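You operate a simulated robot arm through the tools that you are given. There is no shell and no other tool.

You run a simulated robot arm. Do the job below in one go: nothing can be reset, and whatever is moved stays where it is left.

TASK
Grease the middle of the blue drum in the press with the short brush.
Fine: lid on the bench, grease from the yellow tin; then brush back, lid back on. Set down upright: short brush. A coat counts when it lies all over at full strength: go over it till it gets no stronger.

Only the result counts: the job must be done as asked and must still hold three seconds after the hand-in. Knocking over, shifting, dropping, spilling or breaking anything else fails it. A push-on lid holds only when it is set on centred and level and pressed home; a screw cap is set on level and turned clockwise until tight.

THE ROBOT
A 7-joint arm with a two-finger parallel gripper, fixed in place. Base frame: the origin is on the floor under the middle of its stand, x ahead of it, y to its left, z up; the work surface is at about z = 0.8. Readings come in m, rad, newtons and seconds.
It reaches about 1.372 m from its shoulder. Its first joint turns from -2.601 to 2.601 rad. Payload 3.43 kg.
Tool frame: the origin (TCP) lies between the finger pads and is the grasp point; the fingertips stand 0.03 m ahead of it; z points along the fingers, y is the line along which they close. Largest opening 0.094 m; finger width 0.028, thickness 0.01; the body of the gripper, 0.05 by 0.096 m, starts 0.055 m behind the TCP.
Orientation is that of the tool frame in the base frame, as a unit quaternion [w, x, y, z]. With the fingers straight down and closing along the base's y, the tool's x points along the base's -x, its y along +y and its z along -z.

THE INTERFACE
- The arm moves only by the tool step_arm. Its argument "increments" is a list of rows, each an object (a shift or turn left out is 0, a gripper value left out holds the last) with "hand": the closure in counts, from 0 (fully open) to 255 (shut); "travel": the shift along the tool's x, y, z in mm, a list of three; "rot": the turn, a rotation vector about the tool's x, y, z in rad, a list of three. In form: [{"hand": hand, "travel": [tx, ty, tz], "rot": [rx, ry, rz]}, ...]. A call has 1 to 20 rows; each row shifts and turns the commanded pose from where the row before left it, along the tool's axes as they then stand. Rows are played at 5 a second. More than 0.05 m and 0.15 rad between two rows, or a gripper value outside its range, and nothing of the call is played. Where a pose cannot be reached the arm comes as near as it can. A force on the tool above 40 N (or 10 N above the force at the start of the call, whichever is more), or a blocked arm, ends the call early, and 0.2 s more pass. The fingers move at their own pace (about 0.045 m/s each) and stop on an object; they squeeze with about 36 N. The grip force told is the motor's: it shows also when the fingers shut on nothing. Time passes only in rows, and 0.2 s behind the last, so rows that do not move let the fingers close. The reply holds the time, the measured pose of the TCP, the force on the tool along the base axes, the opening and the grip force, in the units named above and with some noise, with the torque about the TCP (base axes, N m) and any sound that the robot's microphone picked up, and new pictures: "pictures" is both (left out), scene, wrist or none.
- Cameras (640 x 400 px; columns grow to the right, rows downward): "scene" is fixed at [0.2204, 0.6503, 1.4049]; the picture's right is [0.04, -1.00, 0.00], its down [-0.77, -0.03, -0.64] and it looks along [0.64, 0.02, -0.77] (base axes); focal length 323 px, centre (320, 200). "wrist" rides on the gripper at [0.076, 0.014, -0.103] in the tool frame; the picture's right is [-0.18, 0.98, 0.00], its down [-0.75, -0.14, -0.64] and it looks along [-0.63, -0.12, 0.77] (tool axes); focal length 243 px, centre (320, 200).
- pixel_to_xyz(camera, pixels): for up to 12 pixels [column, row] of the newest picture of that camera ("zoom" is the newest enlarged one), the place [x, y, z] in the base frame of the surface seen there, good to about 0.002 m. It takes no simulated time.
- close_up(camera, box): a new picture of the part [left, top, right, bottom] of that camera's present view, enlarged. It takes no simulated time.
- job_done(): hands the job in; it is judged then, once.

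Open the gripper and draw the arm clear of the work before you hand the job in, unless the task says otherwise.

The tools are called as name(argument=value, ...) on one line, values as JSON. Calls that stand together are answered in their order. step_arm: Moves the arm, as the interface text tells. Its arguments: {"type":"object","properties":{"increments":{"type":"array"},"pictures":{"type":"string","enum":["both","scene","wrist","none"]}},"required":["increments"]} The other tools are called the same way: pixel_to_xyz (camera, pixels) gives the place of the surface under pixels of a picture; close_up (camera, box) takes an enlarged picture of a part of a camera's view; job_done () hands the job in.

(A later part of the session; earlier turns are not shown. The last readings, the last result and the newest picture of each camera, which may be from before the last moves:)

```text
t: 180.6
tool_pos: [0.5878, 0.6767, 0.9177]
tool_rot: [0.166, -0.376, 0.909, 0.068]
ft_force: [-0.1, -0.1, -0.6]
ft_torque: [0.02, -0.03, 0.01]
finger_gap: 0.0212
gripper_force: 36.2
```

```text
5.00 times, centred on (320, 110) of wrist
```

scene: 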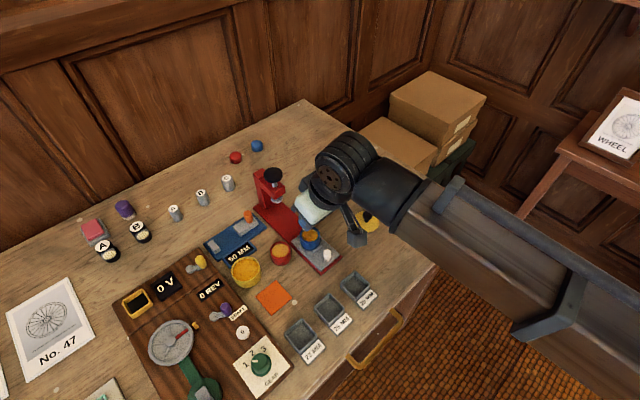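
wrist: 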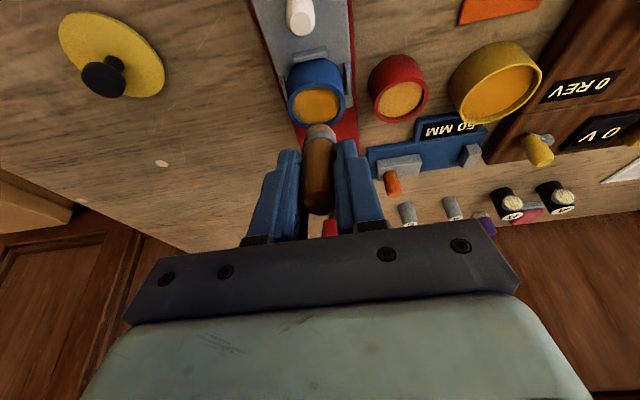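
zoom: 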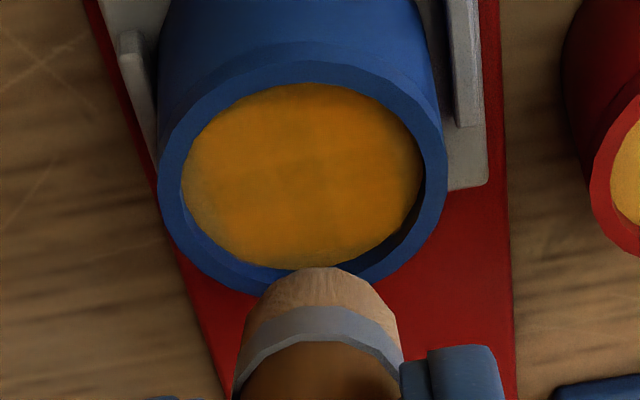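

This view shows the middle band duller than the corners. I lower vertically until the heel touches the middle.

step_arm(increments=[{"travel": [1.76, 0, 4.68]}, {"travel": [1.76, 0, 4.68]}, {"travel": [1.06, 0, 2.81]}, {"travel": [0.5, 0, 1.4]}, {}], pictures="wrist")

close_up(camera="wrist", box=[260, 70, 380, 150])

close_up(camera="scene", box=[290, 220, 335, 260])

```text
t: 181.8
tool_pos: [0.5887, 0.6771, 0.9025]
tool_rot: [0.165, -0.376, 0.909, 0.068]
ft_force: [0.1, 0.1, -0.8]
ft_torque: [0.01, 0.01, -0.01]
finger_gap: 0.0211
gripper_force: 35.8
```

wrist: 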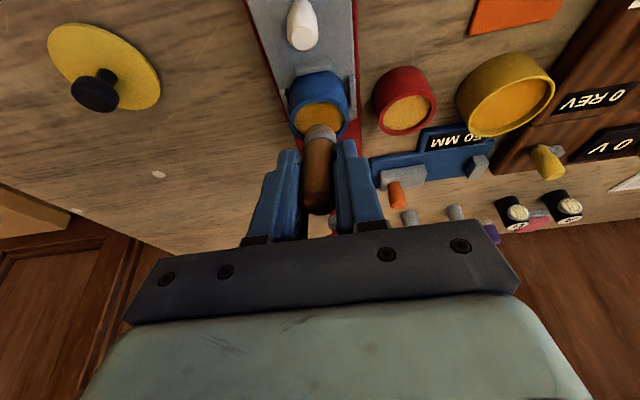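

```text
5.00 times, centred on (320, 110) of wrist
```

zoom: 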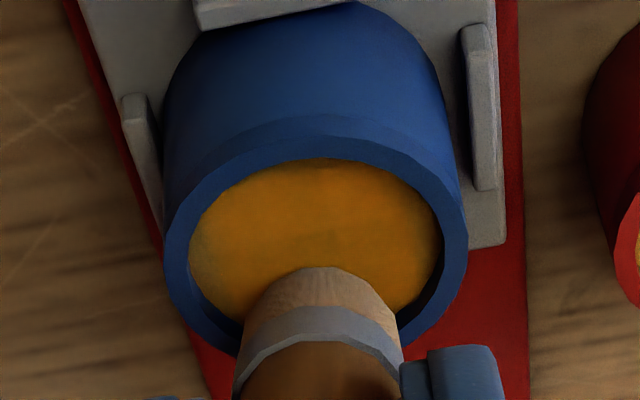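

```text
10.00 times, centred on (312, 240) of scene
```

zoom: 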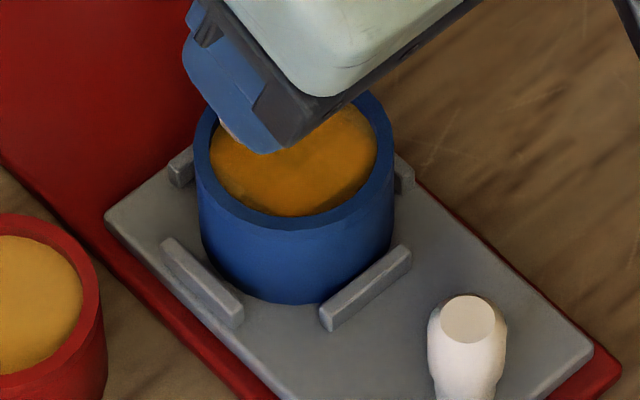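

About 1–2 mm above contact; I lower in small vertical steps.

step_arm(increments=[{"travel": [0.35, 0, 0.94]}, {}], pictures="none")

step_arm(increments=[{"travel": [0.35, 0, 0.94]}, {}], pictures="none")

step_arm(increments=[{"travel": [0.28, 0, 0.75]}, {}], pictures="none")

```text
t: 182.4
tool_pos: [0.588, 0.6759, 0.9017]
tool_rot: [0.165, -0.377, 0.909, 0.069]
ft_force: [0.1, -0.5, 0.1]
ft_torque: [0.0, 0.01, 0.02]
finger_gap: 0.0211
gripper_force: 36.2
```

```text
t: 183.0
tool_pos: [0.5877, 0.6748, 0.9005]
tool_rot: [0.166, -0.376, 0.909, 0.069]
ft_force: [-0.1, -0.6, -0.5]
ft_torque: [-0.04, 0.0, -0.01]
finger_gap: 0.0215
gripper_force: 36.6
```

```text
t: 183.6
tool_pos: [0.5868, 0.6756, 0.9003]
tool_rot: [0.166, -0.376, 0.909, 0.069]
ft_force: [0.4, -0.1, -0.2]
ft_torque: [-0.01, 0.01, 0.03]
finger_gap: 0.0213
gripper_force: 35.5
```

Still free; continuing down gently.

step_arm(increments=[{"travel": [0.28, 0, 0.75]}, {}], pictures="none")

step_arm(increments=[{"travel": [0.28, 0, 0.75]}, {}], pictures="wrist")

close_up(camera="wrist", box=[260, 70, 380, 150])

```text
t: 184.2
tool_pos: [0.5868, 0.6764, 0.8998]
tool_rot: [0.166, -0.377, 0.909, 0.069]
ft_force: [-1.1, 0.3, 7.3]
ft_torque: [0.05, -0.08, 0.0]
finger_gap: 0.021
gripper_force: 36.3
```

```text
t: 184.8
tool_pos: [0.5873, 0.6754, 0.8997]
tool_rot: [0.167, -0.377, 0.909, 0.069]
ft_force: [-1.7, -0.1, 23.3]
ft_torque: [0.26, -0.16, 0.04]
finger_gap: 0.0211
gripper_force: 35.9
```

wrist: 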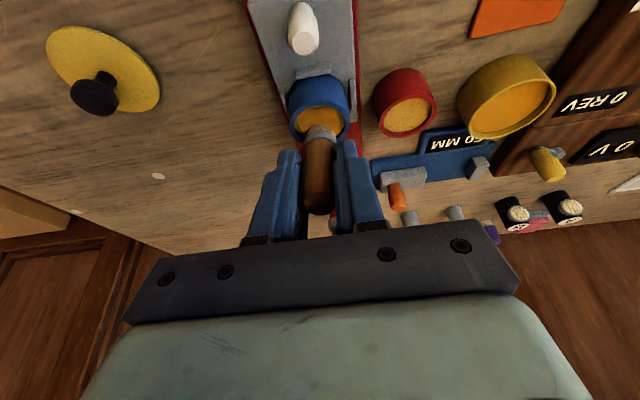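

```text
5.00 times, centred on (320, 110) of wrist
```

zoom: 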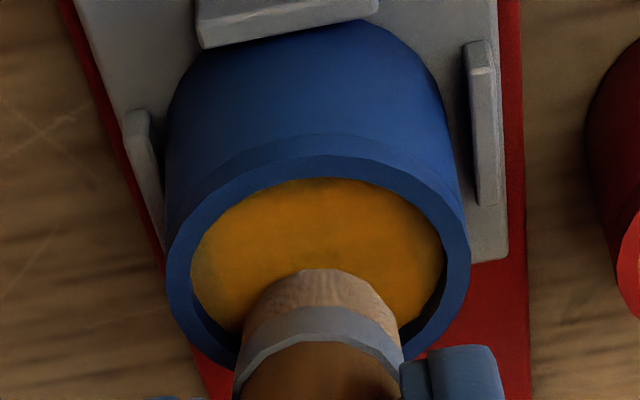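

Contact (23 N) with the heel right at the middle. I ease to about 8 N and rub across in short strokes at the middle and ±3 mm along the track.

step_arm(increments=[{"travel": [-0.25, 0, -0.65]}, {"travel": [0, 2, 0]}, {"travel": [0, -2, 0]}, {"travel": [0, -2, 0]}, {"travel": [0, 2, 0]}, {"travel": [0, 2, 0]}, {"travel": [0, -2, 0]}, {"travel": [0, -2, 0]}, {"travel": [0, 2, 0]}, {"travel": [-0.7, 0, -1.87]}, {"travel": [5.62, 0, -2.11]}, {"travel": [0.7, 0, 1.87]}, {"travel": [0, 2.5, 0]}, {"travel": [0, -2.5, 0]}, {"travel": [0, -2.5, 0]}, {"travel": [0, 2.5, 0]}, {"travel": [-0.7, 0, -1.87]}, {"travel": [-2.81, 0, 1.06]}, {"travel": [0.7, 0, 1.87]}, {}], pictures="none")

step_arm(increments=[{"travel": [0, 2, 0]}, {"travel": [0, -2, 0]}, {"travel": [0, -2, 0]}, {"travel": [0, 2, 0]}, {"travel": [-1.06, 0, -2.8]}, {"travel": [-5, 0, -13]}, {"travel": [-7, 0, -18.7]}, {"travel": [10, 0, -10]}, {"travel": [20, 0, 0]}, {"travel": [20, 0, 0]}, {}], pictures="both")

close_up(camera="wrist", box=[260, 0, 380, 80])

close_up(camera="scene", box=[300, 226, 320, 246])

```text
t: 189.0
tool_pos: [0.5857, 0.6726, 0.8994]
tool_rot: [0.165, -0.376, 0.909, 0.069]
ft_force: [-0.6, -0.4, 4.9]
ft_torque: [0.02, 0.01, 0.01]
finger_gap: 0.0214
gripper_force: 36.7
```

```text
t: 191.4
tool_pos: [0.5511, 0.6379, 0.9272]
tool_rot: [0.166, -0.376, 0.909, 0.068]
ft_force: [0.5, 0.4, -1.0]
ft_torque: [0.01, 0.06, 0.02]
finger_gap: 0.021
gripper_force: 35.7
```

scene: 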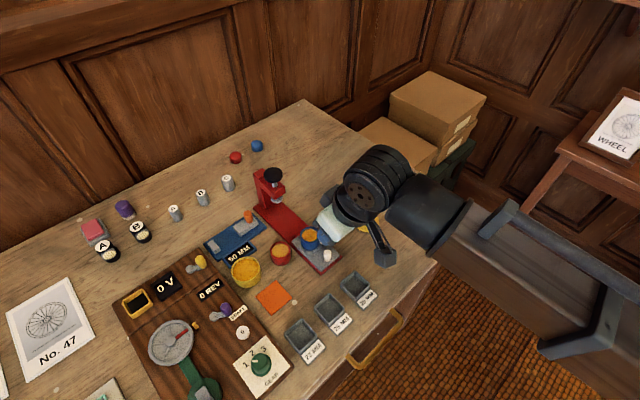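
wrist: 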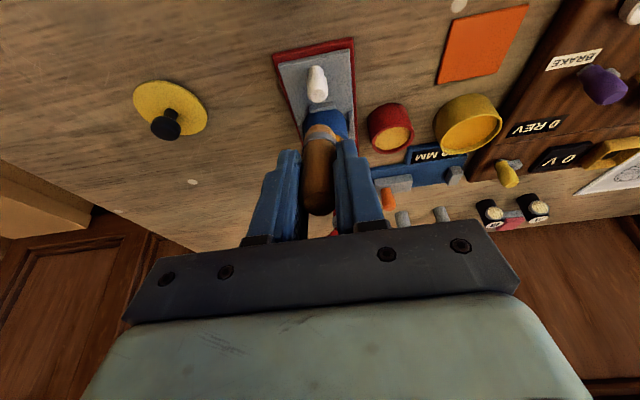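

```text
5.00 times, centred on (320, 40) of wrist
```

zoom: 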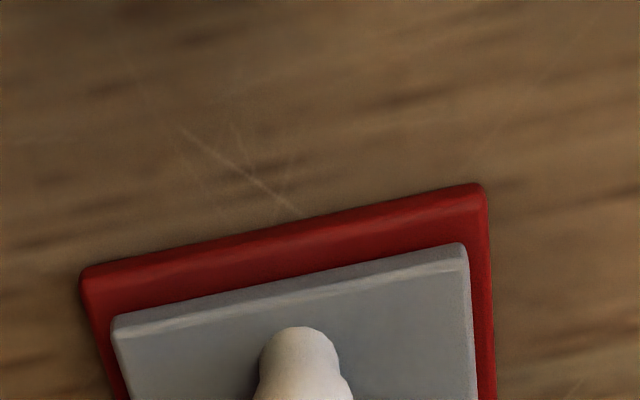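

```text
16.00 times, centred on (310, 236) of scene
```

zoom: 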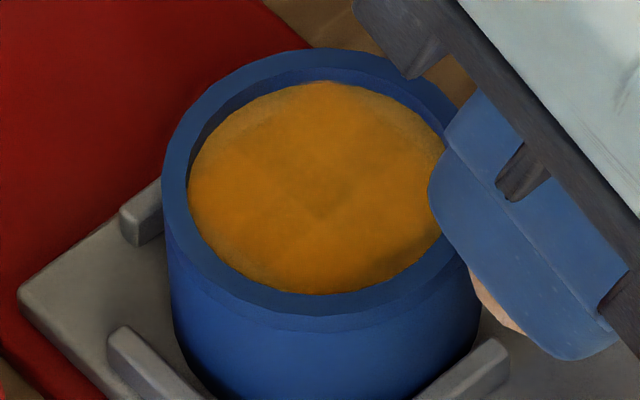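

The middle looks the same after rubbing it directly, so it is not a missed spot. I raise, straighten the hand and take an unobstructed look again.

step_arm(increments=[{"travel": [-6.2, 0, -16.4]}, {"travel": [-6.2, 0, -16.4]}, {"rot": [0, 0.12, 0]}, {"rot": [0, 0.12, 0]}, {"rot": [0, 0.12, 0]}, {"travel": [-28.45, 15.4, 0]}, {"travel": [-28.45, 15.4, 0]}, {"travel": [-28.45, 15.4, 0]}, {"travel": [-28.45, 15.4, 0]}, {}, {}], pictures="both")

close_up(camera="scene", box=[300, 226, 320, 246])

close_up(camera="wrist", box=[208, 25, 270, 85])

close_up(camera="scene", box=[265, 220, 335, 265])

```text
t: 193.8
tool_pos: [0.5885, 0.7621, 0.9623]
tool_rot: [0.0, -0.383, 0.924, 0.001]
ft_force: [1.0, -0.3, -1.5]
ft_torque: [0.01, -0.02, 0.0]
finger_gap: 0.0212
gripper_force: 35.4
```

scene: 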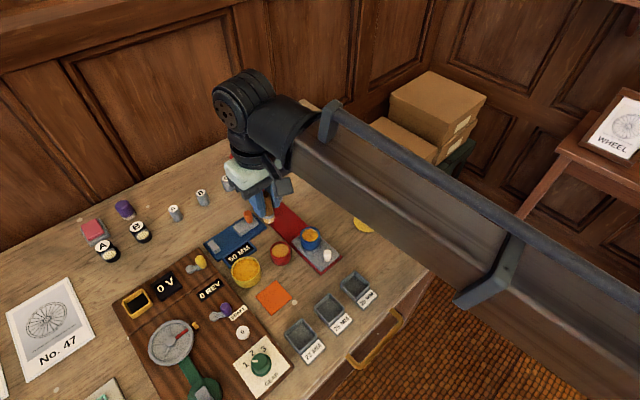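
wrist: 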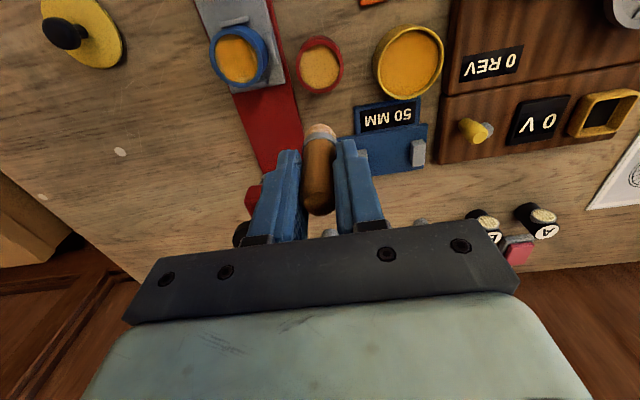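

```text
16.00 times, centred on (310, 236) of scene
```

zoom: 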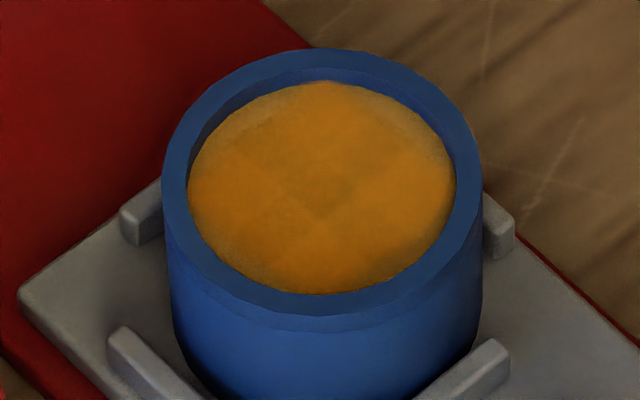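

```text
6.67 times, centred on (239, 55) of wrist
```

zoom: 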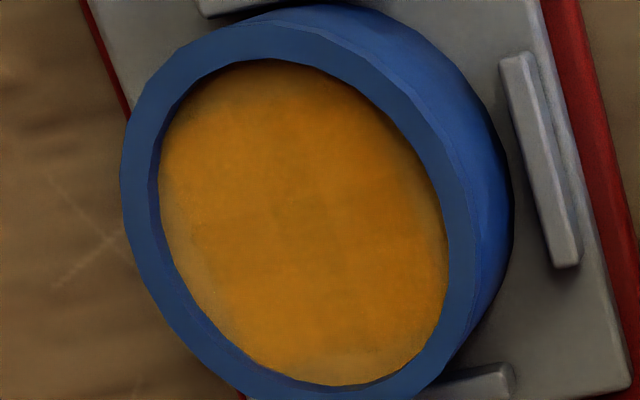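

```text
8.89 times, centred on (300, 242) of scene
```

zoom: 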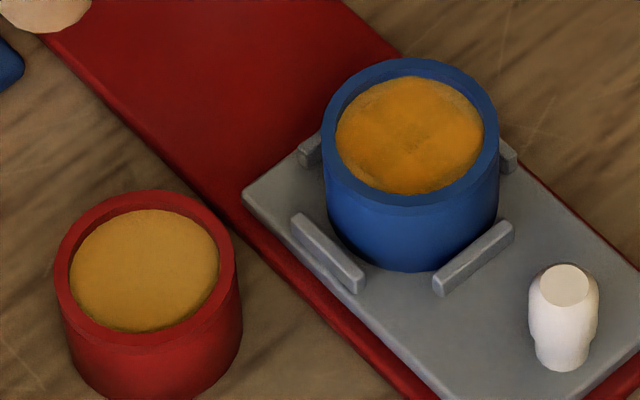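

The four quarters are all evenly deep orange and nothing has changed over the last rounds, so the coat is at full strength. I check how the drum and slide sit now compared with the start.

close_up(camera="scene", box=[290, 220, 335, 260])

pixel_to_xyz(camera="zoom", pixels=[[205, 155], [393, 150], [300, 70], [302, 228], [222, 160], [378, 155], [300, 92], [470, 318], [470, 358], [205, 280], [370, 290], [402, 165]])

```text
10.00 times, centred on (312, 240) of scene
```

zoom: 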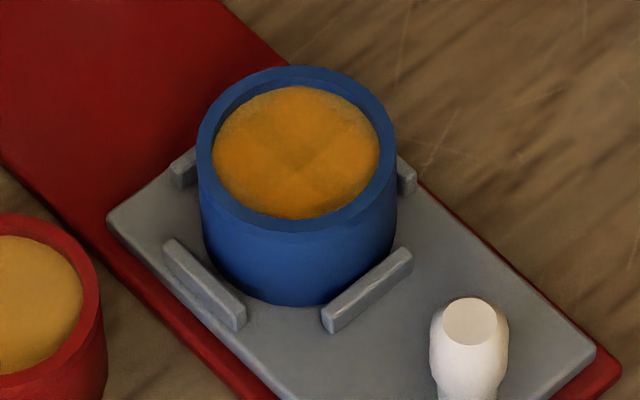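

```text
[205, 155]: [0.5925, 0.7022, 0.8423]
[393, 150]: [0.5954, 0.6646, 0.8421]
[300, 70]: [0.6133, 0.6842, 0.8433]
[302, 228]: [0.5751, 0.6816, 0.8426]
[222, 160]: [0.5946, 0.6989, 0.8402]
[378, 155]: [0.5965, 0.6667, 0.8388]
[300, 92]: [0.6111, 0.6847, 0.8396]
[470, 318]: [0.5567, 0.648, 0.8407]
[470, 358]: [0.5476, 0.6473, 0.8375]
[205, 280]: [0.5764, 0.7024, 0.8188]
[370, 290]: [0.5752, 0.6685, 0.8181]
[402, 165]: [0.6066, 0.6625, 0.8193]
```

The slide is at its start place and the drum sits snug in its nest within ~1.5 mm. Now the brush goes back: I measure the orange mat.

close_up(camera="scene", box=[245, 270, 305, 325])

pixel_to_xyz(camera="scene", pixels=[[257, 297], [276, 282], [290, 297], [271, 313], [273, 297], [265, 290], [283, 290], [264, 305], [281, 305]])

```text
7.27 times, centred on (275, 298) of scene
```

zoom: 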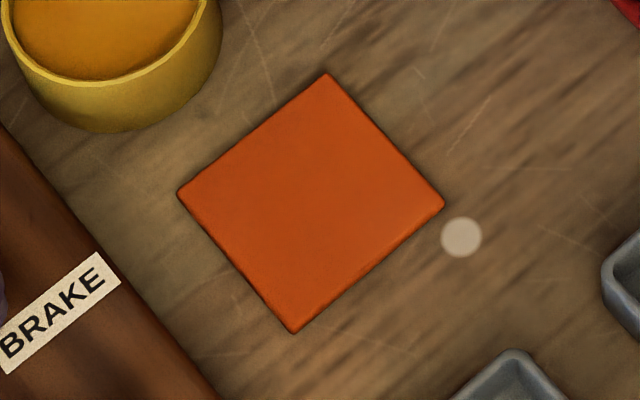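

```text
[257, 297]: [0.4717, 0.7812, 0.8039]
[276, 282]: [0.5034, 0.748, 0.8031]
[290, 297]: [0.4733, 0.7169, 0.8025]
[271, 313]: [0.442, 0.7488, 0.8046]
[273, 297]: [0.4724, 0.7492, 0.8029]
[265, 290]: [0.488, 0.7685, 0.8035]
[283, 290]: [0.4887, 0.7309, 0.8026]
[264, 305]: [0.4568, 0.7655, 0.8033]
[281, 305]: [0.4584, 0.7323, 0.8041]
```

Mat centre ≈ (0.4727,0.749), z≈0.8033. I turn the hand back to its first orientation and move above the mat.

step_arm(increments=[{"rot": [0, 0, 0.131]}, {"rot": [0, 0, 0.131]}, {"rot": [0, 0, 0.131]}, {"rot": [0, 0, 0.131]}, {"rot": [0, 0, 0.131]}, {"rot": [0, 0, 0.131]}, {"travel": [14.4, -1.6, 0]}, {"travel": [28.7, -3.2, 0]}, {"travel": [28.7, -3.2, 0]}, {"travel": [28.7, -3.2, 0]}, {"travel": [14.4, -1.6, 0]}, {}, {"travel": [0, 0, 20]}, {"travel": [0, 0, 25]}, {"travel": [0, 0, 20]}, {"travel": [0, 0, 15]}, {}], pictures="both")

close_up(camera="wrist", box=[230, 60, 410, 180])

close_up(camera="scene", box=[245, 265, 305, 320])

```text
t: 197.4
tool_pos: [0.4734, 0.7496, 0.8817]
tool_rot: [0.0, 0.0, 1.0, 0.0]
ft_force: [1.1, 0.7, -0.5]
ft_torque: [0.0, -0.01, 0.0]
finger_gap: 0.0213
gripper_force: 35.6
```

scene: 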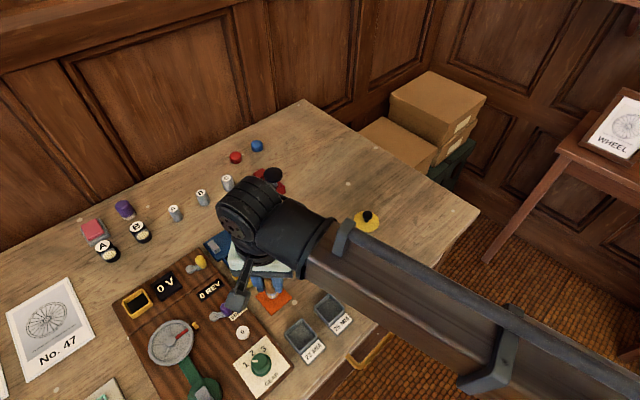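
wrist: 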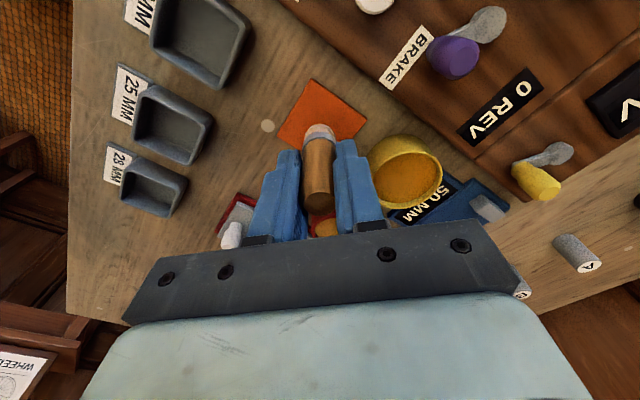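

```text
3.33 times, centred on (320, 120) of wrist
```

zoom: 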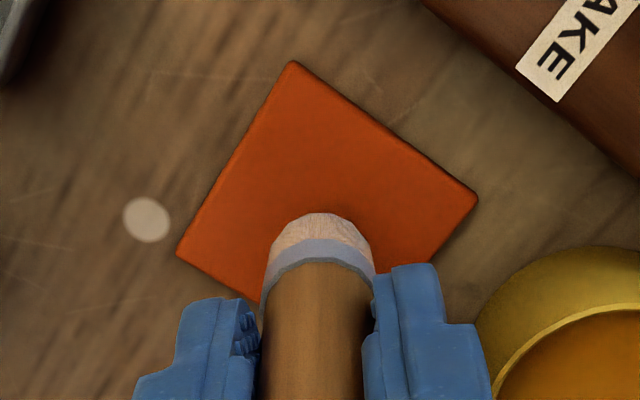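

```text
7.27 times, centred on (275, 292) of scene
```

zoom: 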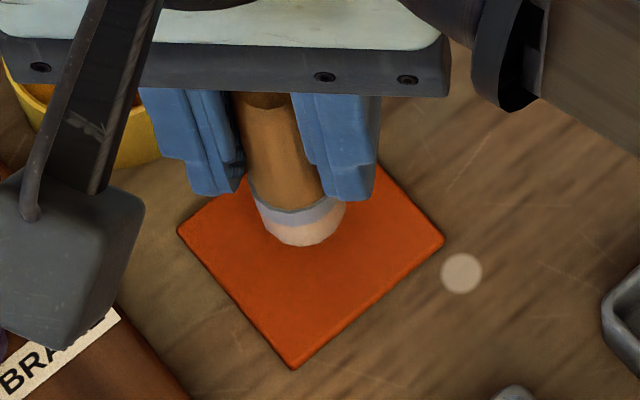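

The brush hangs over the mat's middle with its tip ~14 mm up. I lower 12 mm, then feel for contact.

step_arm(increments=[{"travel": [0, 0, 6]}, {"travel": [0, 0, 4]}, {"travel": [0, 0, 2.5]}, {}], pictures="none")

step_arm(increments=[{"travel": [0, 0, 0.8]}, {}], pictures="none")

step_arm(increments=[{"travel": [0, 0, 0.7]}, {}], pictures="none")

```text
t: 198.4
tool_pos: [0.4732, 0.7482, 0.8692]
tool_rot: [0.0, 0.0, 1.0, 0.0]
ft_force: [0.6, -0.4, 0.3]
ft_torque: [0.0, 0.01, -0.02]
finger_gap: 0.0209
gripper_force: 35.9
```

```text
t: 199.0
tool_pos: [0.4728, 0.7497, 0.8684]
tool_rot: [0.0, 0.0, 1.0, 0.0]
ft_force: [0.2, 0.1, -0.9]
ft_torque: [0.03, 0.05, -0.04]
finger_gap: 0.021
gripper_force: 36.0
```

```text
t: 199.6
tool_pos: [0.4719, 0.7481, 0.8675]
tool_rot: [0.0, -0.001, 1.0, 0.0]
ft_force: [0.7, -0.1, -0.5]
ft_torque: [0.03, 0.01, 0.02]
finger_gap: 0.021
gripper_force: 36.4
```

No contact yet; another 0.7 mm at a time.

step_arm(increments=[{"travel": [0, 0, 0.7]}, {}], pictures="none")

step_arm(increments=[{"travel": [0, 0, 0.6]}, {}], pictures="none")

step_arm(increments=[{"travel": [0, 0, 0.5]}, {}], pictures="none")

```text
t: 200.2
tool_pos: [0.4726, 0.7496, 0.8685]
tool_rot: [0.001, 0.0, 1.0, 0.0]
ft_force: [0.6, -0.1, -0.1]
ft_torque: [0.0, 0.02, 0.01]
finger_gap: 0.0213
gripper_force: 35.8
```

```text
t: 200.8
tool_pos: [0.473, 0.7489, 0.8686]
tool_rot: [0.001, -0.001, 1.0, 0.0]
ft_force: [0.2, 0.1, -1.2]
ft_torque: [-0.01, 0.0, 0.01]
finger_gap: 0.0211
gripper_force: 36.0
```

```text
t: 201.4
tool_pos: [0.473, 0.7495, 0.8667]
tool_rot: [0.0, 0.0, 1.0, 0.0]
ft_force: [0.4, -0.4, -0.5]
ft_torque: [-0.01, 0.0, -0.02]
finger_gap: 0.0212
gripper_force: 36.1
```

Still free at z≈0.8667. Continue.

step_arm(increments=[{"travel": [0, 0, 0.6]}, {}], pictures="none")

step_arm(increments=[{"travel": [0, 0, 0.6]}, {}], pictures="wrist")

close_up(camera="scene", box=[245, 265, 305, 320])

```text
t: 202.0
tool_pos: [0.4734, 0.7497, 0.8665]
tool_rot: [0.0, 0.0, 1.0, 0.0]
ft_force: [0.4, 0.6, -0.8]
ft_torque: [-0.01, -0.01, -0.01]
finger_gap: 0.0211
gripper_force: 35.6
```

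```text
t: 202.6
tool_pos: [0.4724, 0.7498, 0.8661]
tool_rot: [0.0, 0.0, 1.0, 0.0]
ft_force: [-0.4, -1.7, -0.8]
ft_torque: [0.03, -0.01, 0.0]
finger_gap: 0.0212
gripper_force: 35.8
```

wrist: 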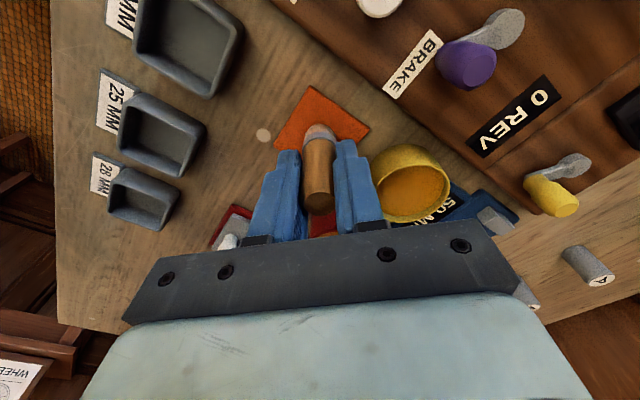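

```text
7.27 times, centred on (275, 292) of scene
```

zoom: 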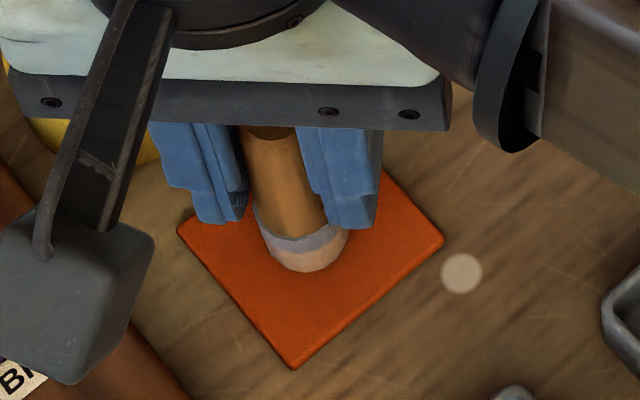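

Nearly down (expected contact at z≈0.865). Two more small steps.

step_arm(increments=[{"travel": [0, 0, 0.6]}, {}], pictures="none")

step_arm(increments=[{"travel": [0, 0, 0.5]}, {}], pictures="none")

step_arm(increments=[{"travel": [0, 0, 0.4]}, {}], pictures="none")

```text
t: 203.2
tool_pos: [0.4724, 0.7494, 0.8646]
tool_rot: [0.001, 0.0, 1.0, 0.001]
ft_force: [0.1, 0.8, -1.2]
ft_torque: [-0.02, -0.02, -0.02]
finger_gap: 0.0213
gripper_force: 35.9
```

```text
t: 203.8
tool_pos: [0.4726, 0.7498, 0.8656]
tool_rot: [0.001, 0.0, 1.0, 0.0]
ft_force: [0.6, 0.7, 7.1]
ft_torque: [0.04, -0.04, 0.02]
finger_gap: 0.0214
gripper_force: 36.1
```

```text
t: 204.4
tool_pos: [0.4714, 0.7496, 0.8654]
tool_rot: [0.0, 0.0, 1.0, 0.001]
ft_force: [2.9, 2.2, 12.0]
ft_torque: [0.14, -0.07, -0.03]
finger_gap: 0.0214
gripper_force: 35.7
```

Standing on the mat (12 N). I ease 0.7 mm, open the fingers and rise.

step_arm(increments=[{"travel": [0, 0, -0.7]}, {}, {"hand": 119}, {"hand": 119}, {"hand": 119}, {"travel": [0, 0, -5]}, {"travel": [0, 0, -15]}, {"travel": [0, 0, -25]}, {"travel": [0, 0, -30]}, {}], pictures="both")

close_up(camera="wrist", box=[230, 60, 410, 180])

close_up(camera="scene", box=[245, 265, 305, 320])

```text
t: 206.6
tool_pos: [0.4721, 0.749, 0.9391]
tool_rot: [-0.001, 0.0, 1.0, -0.001]
ft_force: [0.6, 0.0, -0.7]
ft_torque: [0.0, 0.02, 0.01]
finger_gap: 0.0501
gripper_force: 0.0
```

scene: 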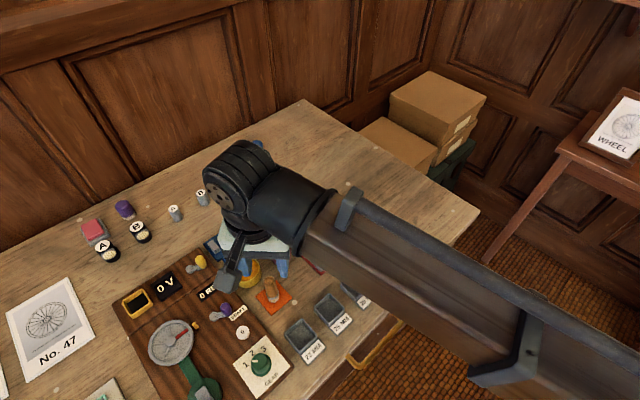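
wrist: 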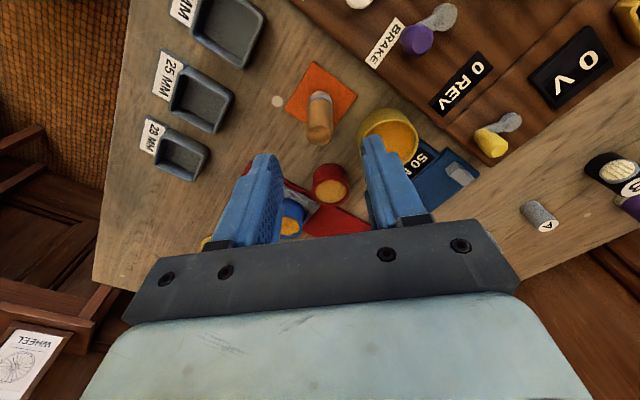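

```text
3.33 times, centred on (320, 120) of wrist
```

zoom: 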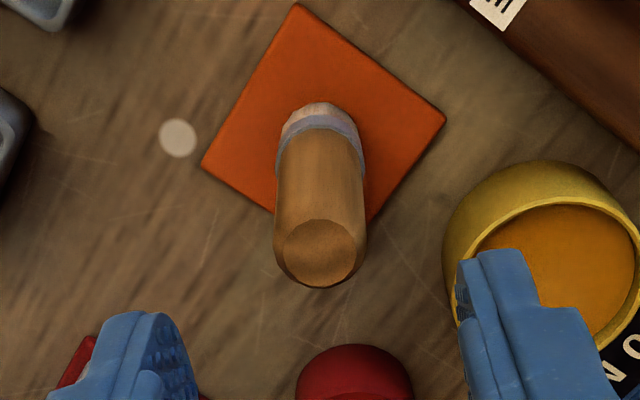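

```text
7.27 times, centred on (275, 292) of scene
```

zoom: 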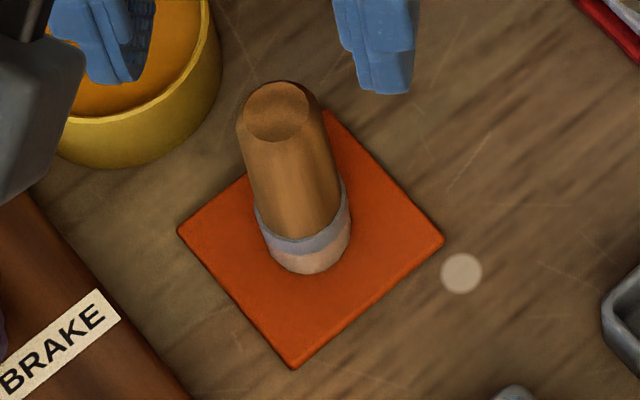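

The brush stands upright in the middle of its mat. I now go over to the lid near (0.66,0.56).

step_arm(increments=[{"travel": [-11.7, -11.8, 0]}, {"travel": [-23.4, -23.7, 0]}, {"travel": [-23.4, -23.7, 0]}, {"travel": [-23.4, -23.7, 0]}, {"travel": [-23.4, -23.7, 0]}, {"travel": [-23.4, -23.7, 0]}, {"travel": [-23.4, -23.7, 0]}, {"travel": [-23.4, -23.7, 0]}, {"travel": [-11.7, -11.8, 0]}, {}], pictures="both")

close_up(camera="wrist", box=[260, 50, 380, 150])

pixel_to_xyz(camera="wrist", pixels=[[318, 103], [318, 112], [309, 108], [328, 108], [292, 97], [348, 97], [320, 69], [318, 129], [320, 85]])

```text
t: 208.8
tool_pos: [0.6597, 0.5587, 0.9404]
tool_rot: [0.0, 0.0, 1.0, 0.0]
ft_force: [-0.5, -0.2, -0.8]
ft_torque: [0.0, 0.02, -0.02]
finger_gap: 0.05
gripper_force: 0.1
```

scene: 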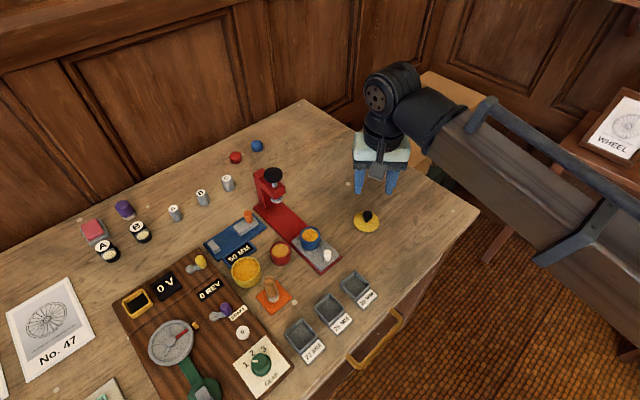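
wrist: 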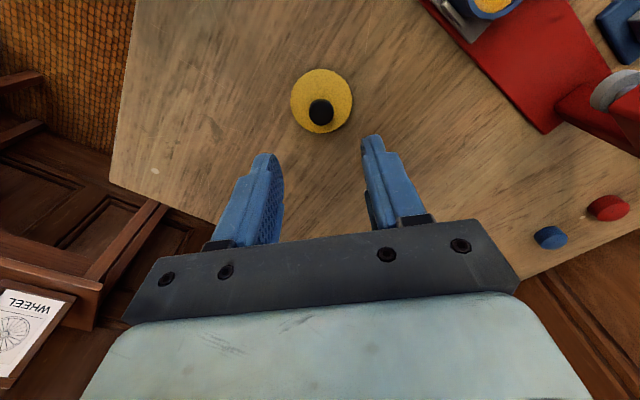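

```text
4.00 times, centred on (320, 100) of wrist
```

zoom: 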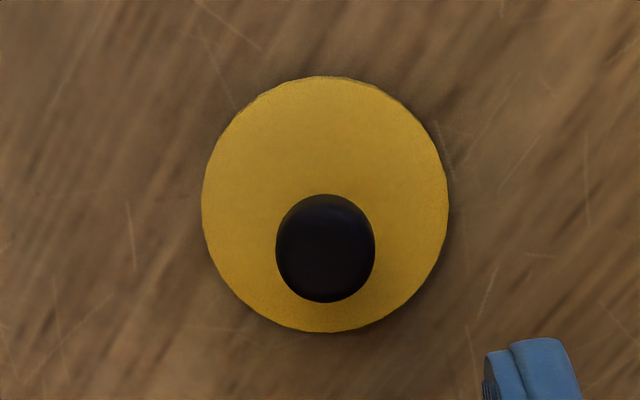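

```text
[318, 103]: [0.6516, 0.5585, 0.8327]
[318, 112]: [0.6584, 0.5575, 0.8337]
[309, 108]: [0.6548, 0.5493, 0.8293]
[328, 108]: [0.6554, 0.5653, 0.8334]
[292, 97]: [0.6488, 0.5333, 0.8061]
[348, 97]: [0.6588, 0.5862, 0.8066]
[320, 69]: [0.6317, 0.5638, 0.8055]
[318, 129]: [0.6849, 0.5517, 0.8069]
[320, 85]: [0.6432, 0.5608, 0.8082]
```

I sample the knob's outline to centre the grasp.

pixel_to_xyz(camera="zoom", pixels=[[325, 205], [325, 292], [282, 248], [369, 248], [325, 248], [207, 210], [443, 210], [320, 82], [325, 326], [250, 120], [400, 120], [240, 295]])

```text
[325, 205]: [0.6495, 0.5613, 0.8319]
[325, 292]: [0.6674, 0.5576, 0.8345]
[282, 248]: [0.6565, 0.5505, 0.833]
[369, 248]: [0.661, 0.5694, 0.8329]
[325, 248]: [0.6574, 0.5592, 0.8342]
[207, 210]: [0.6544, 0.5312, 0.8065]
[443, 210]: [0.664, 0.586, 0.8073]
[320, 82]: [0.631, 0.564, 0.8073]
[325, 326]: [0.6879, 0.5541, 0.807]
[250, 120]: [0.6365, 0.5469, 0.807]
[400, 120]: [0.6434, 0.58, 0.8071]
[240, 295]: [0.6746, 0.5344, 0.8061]
```

Lid centre ≈ (0.659,0.5595), lid top z≈0.807, knob top 0.834. The hand is aligned; I lower to z≈0.842 and close on the knob.

step_arm(increments=[{"travel": [0.5, 0.3, 30]}, {"travel": [0, 0, 30]}, {"travel": [0, 0, 20]}, {"travel": [0, 0, 10]}, {"travel": [0, 0, 5]}, {"travel": [0, 0, 3]}, {}], pictures="wrist")

close_up(camera="wrist", box=[230, 80, 410, 200])

close_up(camera="scene", box=[335, 190, 405, 240])

```text
t: 210.4
tool_pos: [0.6579, 0.5596, 0.8419]
tool_rot: [0.0, -0.001, 1.0, 0.0]
ft_force: [-0.7, 0.2, -0.8]
ft_torque: [0.0, 0.0, 0.01]
finger_gap: 0.0499
gripper_force: 0.2
```

wrist: 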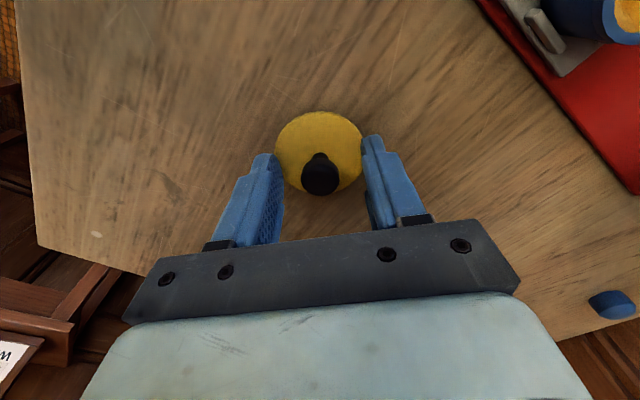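

```text
3.33 times, centred on (320, 140) of wrist
```

zoom: 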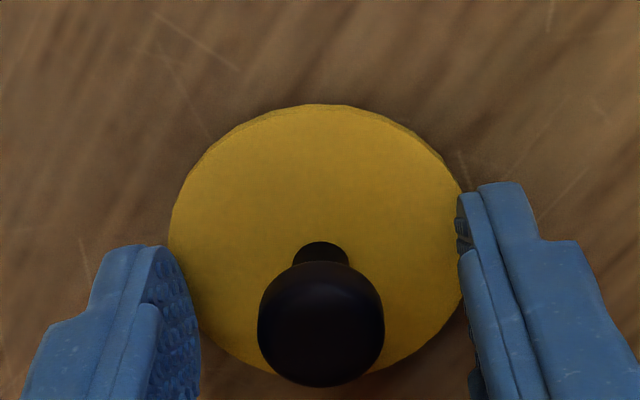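

```text
8.00 times, centred on (370, 215) of scene
```

zoom: 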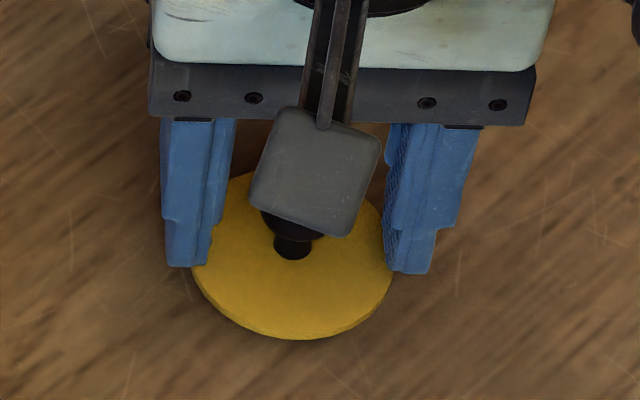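

The fingers straddle the knob, tips ~5 mm above the lid. I lower 1 mm more, close, and lift slowly.

step_arm(increments=[{"travel": [0, 0, 1]}, {"hand": 255}, {"hand": 255}, {"hand": 255}, {"hand": 255}, {"hand": 255}], pictures="wrist")

step_arm(increments=[{"travel": [0, 0, -1]}, {"travel": [0, 0, -2]}, {"travel": [0, 0, -2]}, {"travel": [0, 0, -3]}, {"travel": [0, 0, -4]}, {"travel": [0, 0, -6]}, {"travel": [0, 0, -8]}, {"travel": [0, 0, -8]}, {"travel": [0, 0, -8]}, {"travel": [0, 0, -8]}, {"travel": [0, 0, -8]}, {"travel": [0, 0, -8]}, {"travel": [0, 0, -8]}, {"travel": [0, 0, -8]}, {"travel": [0, 0, -8]}, {"travel": [0, 0, -8]}, {"travel": [0, 0, -6]}, {"travel": [0, 0, -4]}, {}], pictures="both")

close_up(camera="wrist", box=[230, 80, 410, 200])

close_up(camera="scene", box=[335, 150, 405, 220])

```text
t: 211.8
tool_pos: [0.6584, 0.5594, 0.8406]
tool_rot: [0.0, 0.0, 1.0, 0.0]
ft_force: [-0.1, 0.5, 1.0]
ft_torque: [0.02, -0.01, 0.0]
finger_gap: 0.0198
gripper_force: 36.0
```

wrist: 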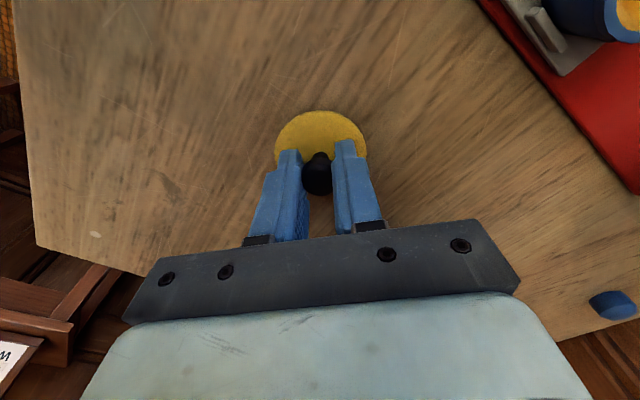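

```text
t: 215.8
tool_pos: [0.6598, 0.5607, 0.9501]
tool_rot: [0.0, 0.0, 1.0, 0.0]
ft_force: [0.9, -0.4, -0.2]
ft_torque: [-0.01, 0.01, -0.01]
finger_gap: 0.0201
gripper_force: 36.0
```

scene: 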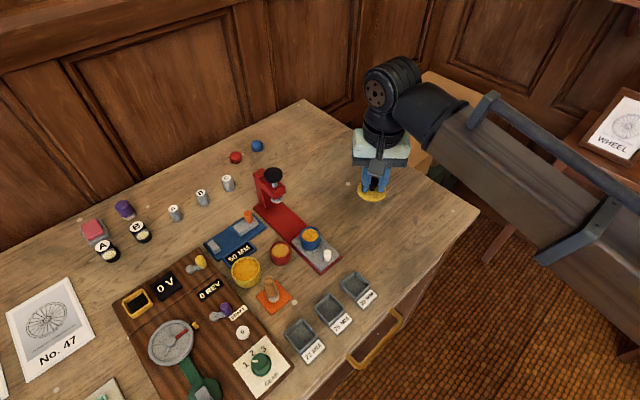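
wrist: 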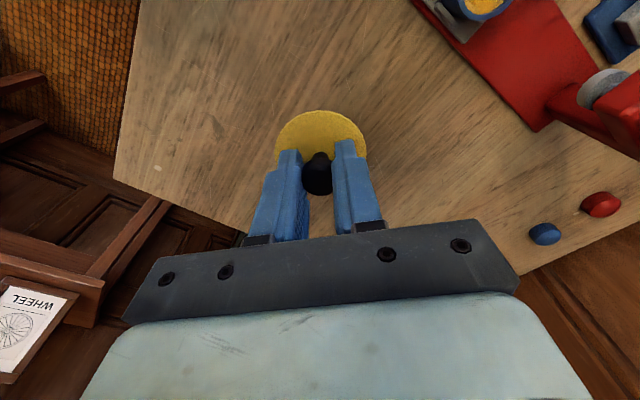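

```text
3.33 times, centred on (320, 140) of wrist
```

zoom: 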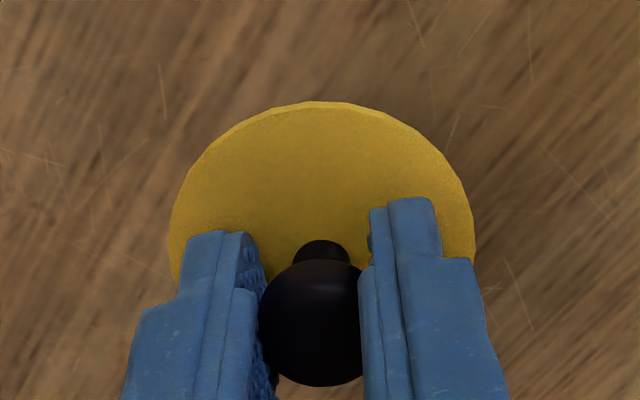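

```text
5.71 times, centred on (370, 185) of scene
```

zoom: 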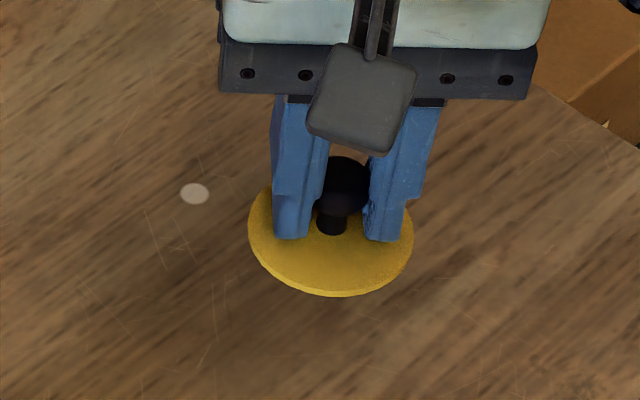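

The lid is held level at gap 0.020. While the arm is off to the side I look at the drum and the tin in clear view.

close_up(camera="scene", box=[300, 226, 320, 246])

close_up(camera="scene", box=[222, 245, 302, 310])

pixel_to_xyz(camera="zoom", pixels=[[185, 215], [84, 150], [262, 135], [175, 60], [188, 222], [95, 190], [262, 170], [172, 135]])

```text
16.00 times, centred on (310, 236) of scene
```

zoom: 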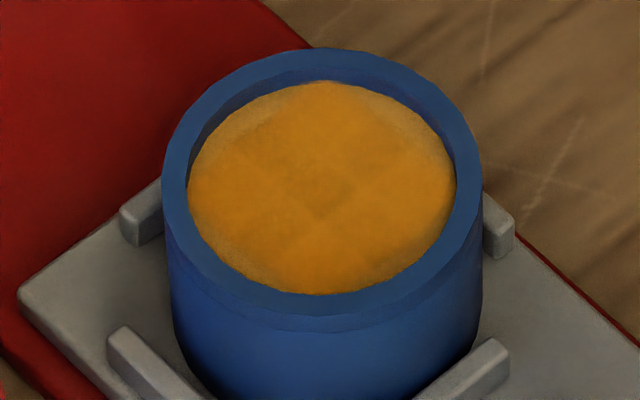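

```text
6.15 times, centred on (262, 278) of scene
```

zoom: 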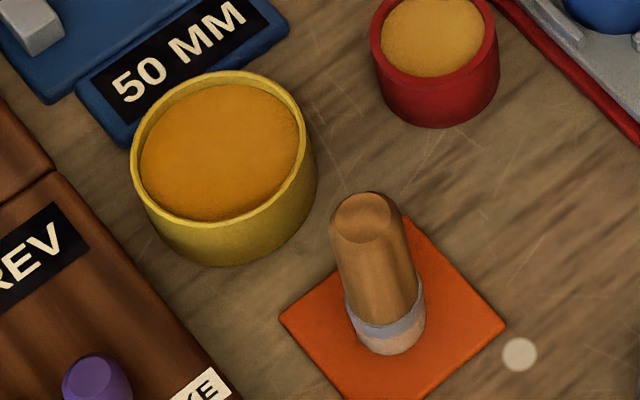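

```text
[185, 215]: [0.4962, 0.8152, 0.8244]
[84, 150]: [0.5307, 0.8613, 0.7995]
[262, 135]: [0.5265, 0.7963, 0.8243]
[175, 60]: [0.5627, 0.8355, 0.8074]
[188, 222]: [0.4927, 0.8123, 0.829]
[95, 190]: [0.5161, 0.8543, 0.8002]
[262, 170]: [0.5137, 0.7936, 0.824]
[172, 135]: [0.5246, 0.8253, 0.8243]
```

The tin hasn't moved (same pixels as before) and all looks in order. I measure where the held lid sits relative to the hand.

close_up(camera="wrist", box=[230, 80, 410, 200])

pixel_to_xyz(camera="zoom", pixels=[[315, 112], [180, 215], [464, 215], [215, 155], [425, 150], [260, 122], [375, 118], [320, 200], [310, 330], [310, 380], [470, 240], [174, 240]])

```text
3.33 times, centred on (320, 140) of wrist
```

zoom: 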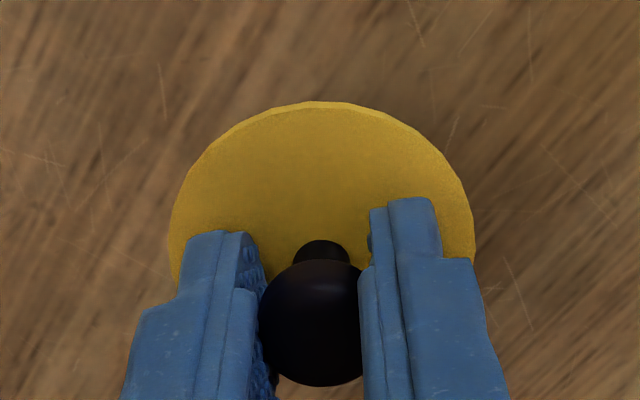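

```text
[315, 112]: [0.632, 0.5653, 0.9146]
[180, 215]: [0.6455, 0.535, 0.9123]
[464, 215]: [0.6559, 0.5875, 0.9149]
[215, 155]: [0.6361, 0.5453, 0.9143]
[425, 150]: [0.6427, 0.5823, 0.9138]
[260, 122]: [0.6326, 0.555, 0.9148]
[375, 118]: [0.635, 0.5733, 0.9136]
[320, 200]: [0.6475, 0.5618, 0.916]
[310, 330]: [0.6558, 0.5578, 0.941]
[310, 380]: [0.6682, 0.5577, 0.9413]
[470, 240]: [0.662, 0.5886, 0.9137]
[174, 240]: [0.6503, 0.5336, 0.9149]
```

The lid is level (top z≈0.9143 all round) with its centre at ≈(0.6595,0.560), right under the hand. I carry it back over the tin.

step_arm(increments=[{"travel": [3.3, 5.8, 0]}, {"travel": [5.8, 10.1, 0]}, {"travel": [8.23, 14.42, 0]}, {"travel": [8.23, 14.42, 0]}, {"travel": [8.23, 14.42, 0]}, {"travel": [8.23, 14.42, 0]}, {"travel": [8.23, 14.42, 0]}, {"travel": [8.23, 14.42, 0]}, {"travel": [8.23, 14.42, 0]}, {"travel": [8.23, 14.42, 0]}, {"travel": [8.23, 14.42, 0]}, {"travel": [8.23, 14.42, 0]}, {"travel": [8.23, 14.42, 0]}, {"travel": [8.23, 14.42, 0]}, {"travel": [8.23, 14.42, 0]}, {"travel": [8.23, 14.42, 0]}, {"travel": [8.23, 14.42, 0]}, {"travel": [5.8, 10.1, 0]}, {"travel": [3.3, 5.8, 0]}, {}], pictures="both")

step_arm(increments=[{}], pictures="wrist")

close_up(camera="wrist", box=[230, 60, 410, 180])

pixel_to_xyz(camera="zoom", pixels=[[315, 180], [180, 280], [464, 280], [215, 223], [425, 218], [260, 190], [375, 186], [230, 105], [425, 100], [325, 28], [265, 45], [390, 45]])

```text
t: 220.0
tool_pos: [0.5175, 0.8081, 0.949]
tool_rot: [-0.001, 0.001, 1.0, 0.0]
ft_force: [-0.5, -0.5, -0.3]
ft_torque: [0.0, -0.01, 0.01]
finger_gap: 0.0199
gripper_force: 35.9
```

scene: 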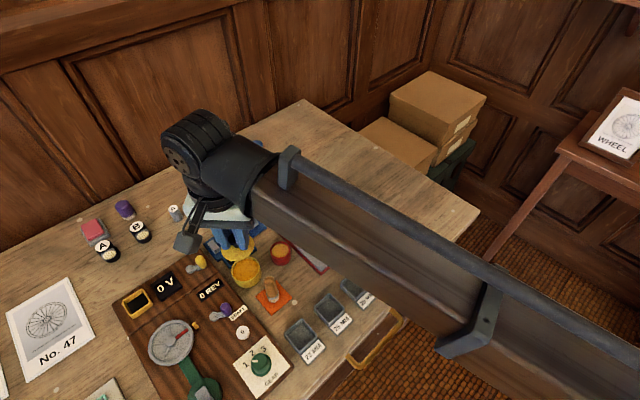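
wrist: 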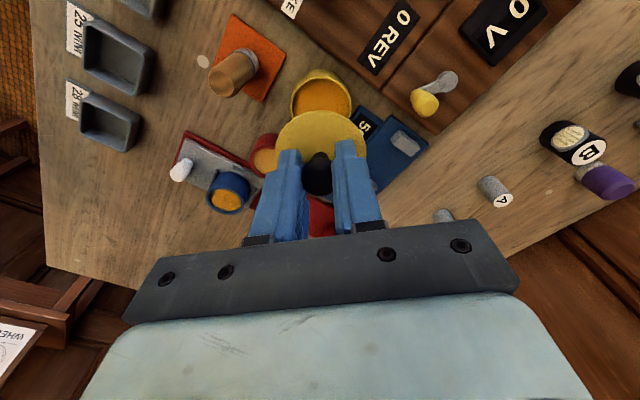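

```text
t: 220.4
tool_pos: [0.5171, 0.808, 0.9474]
tool_rot: [0.0, 0.0, 1.0, 0.0]
ft_force: [0.1, 0.5, 0.6]
ft_torque: [-0.02, -0.01, -0.03]
finger_gap: 0.0202
gripper_force: 36.1
```

wrist: 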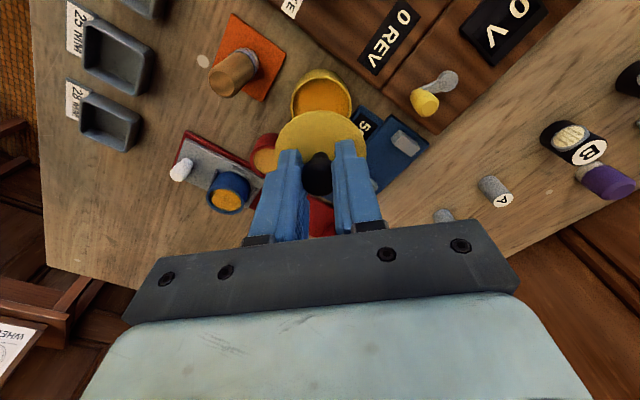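

```text
3.33 times, centred on (320, 120) of wrist
```

zoom: 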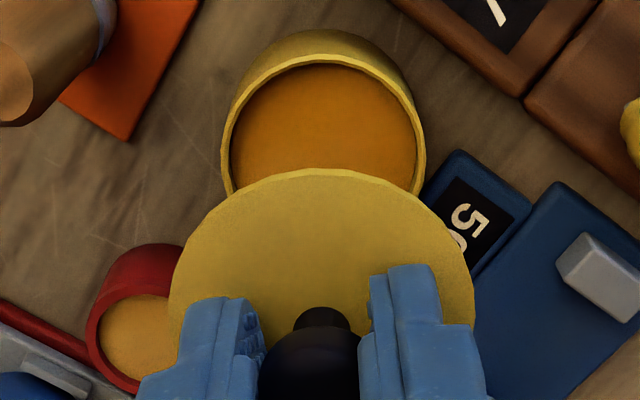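

```text
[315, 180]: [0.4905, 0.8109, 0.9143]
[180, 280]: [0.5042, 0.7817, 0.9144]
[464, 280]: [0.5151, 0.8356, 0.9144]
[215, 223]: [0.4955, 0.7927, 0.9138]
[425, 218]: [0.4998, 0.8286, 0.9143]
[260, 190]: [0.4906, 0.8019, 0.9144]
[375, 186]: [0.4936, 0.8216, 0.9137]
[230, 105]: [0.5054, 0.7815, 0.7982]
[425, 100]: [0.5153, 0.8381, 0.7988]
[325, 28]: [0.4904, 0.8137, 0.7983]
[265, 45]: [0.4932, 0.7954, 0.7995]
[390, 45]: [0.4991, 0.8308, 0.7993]
```

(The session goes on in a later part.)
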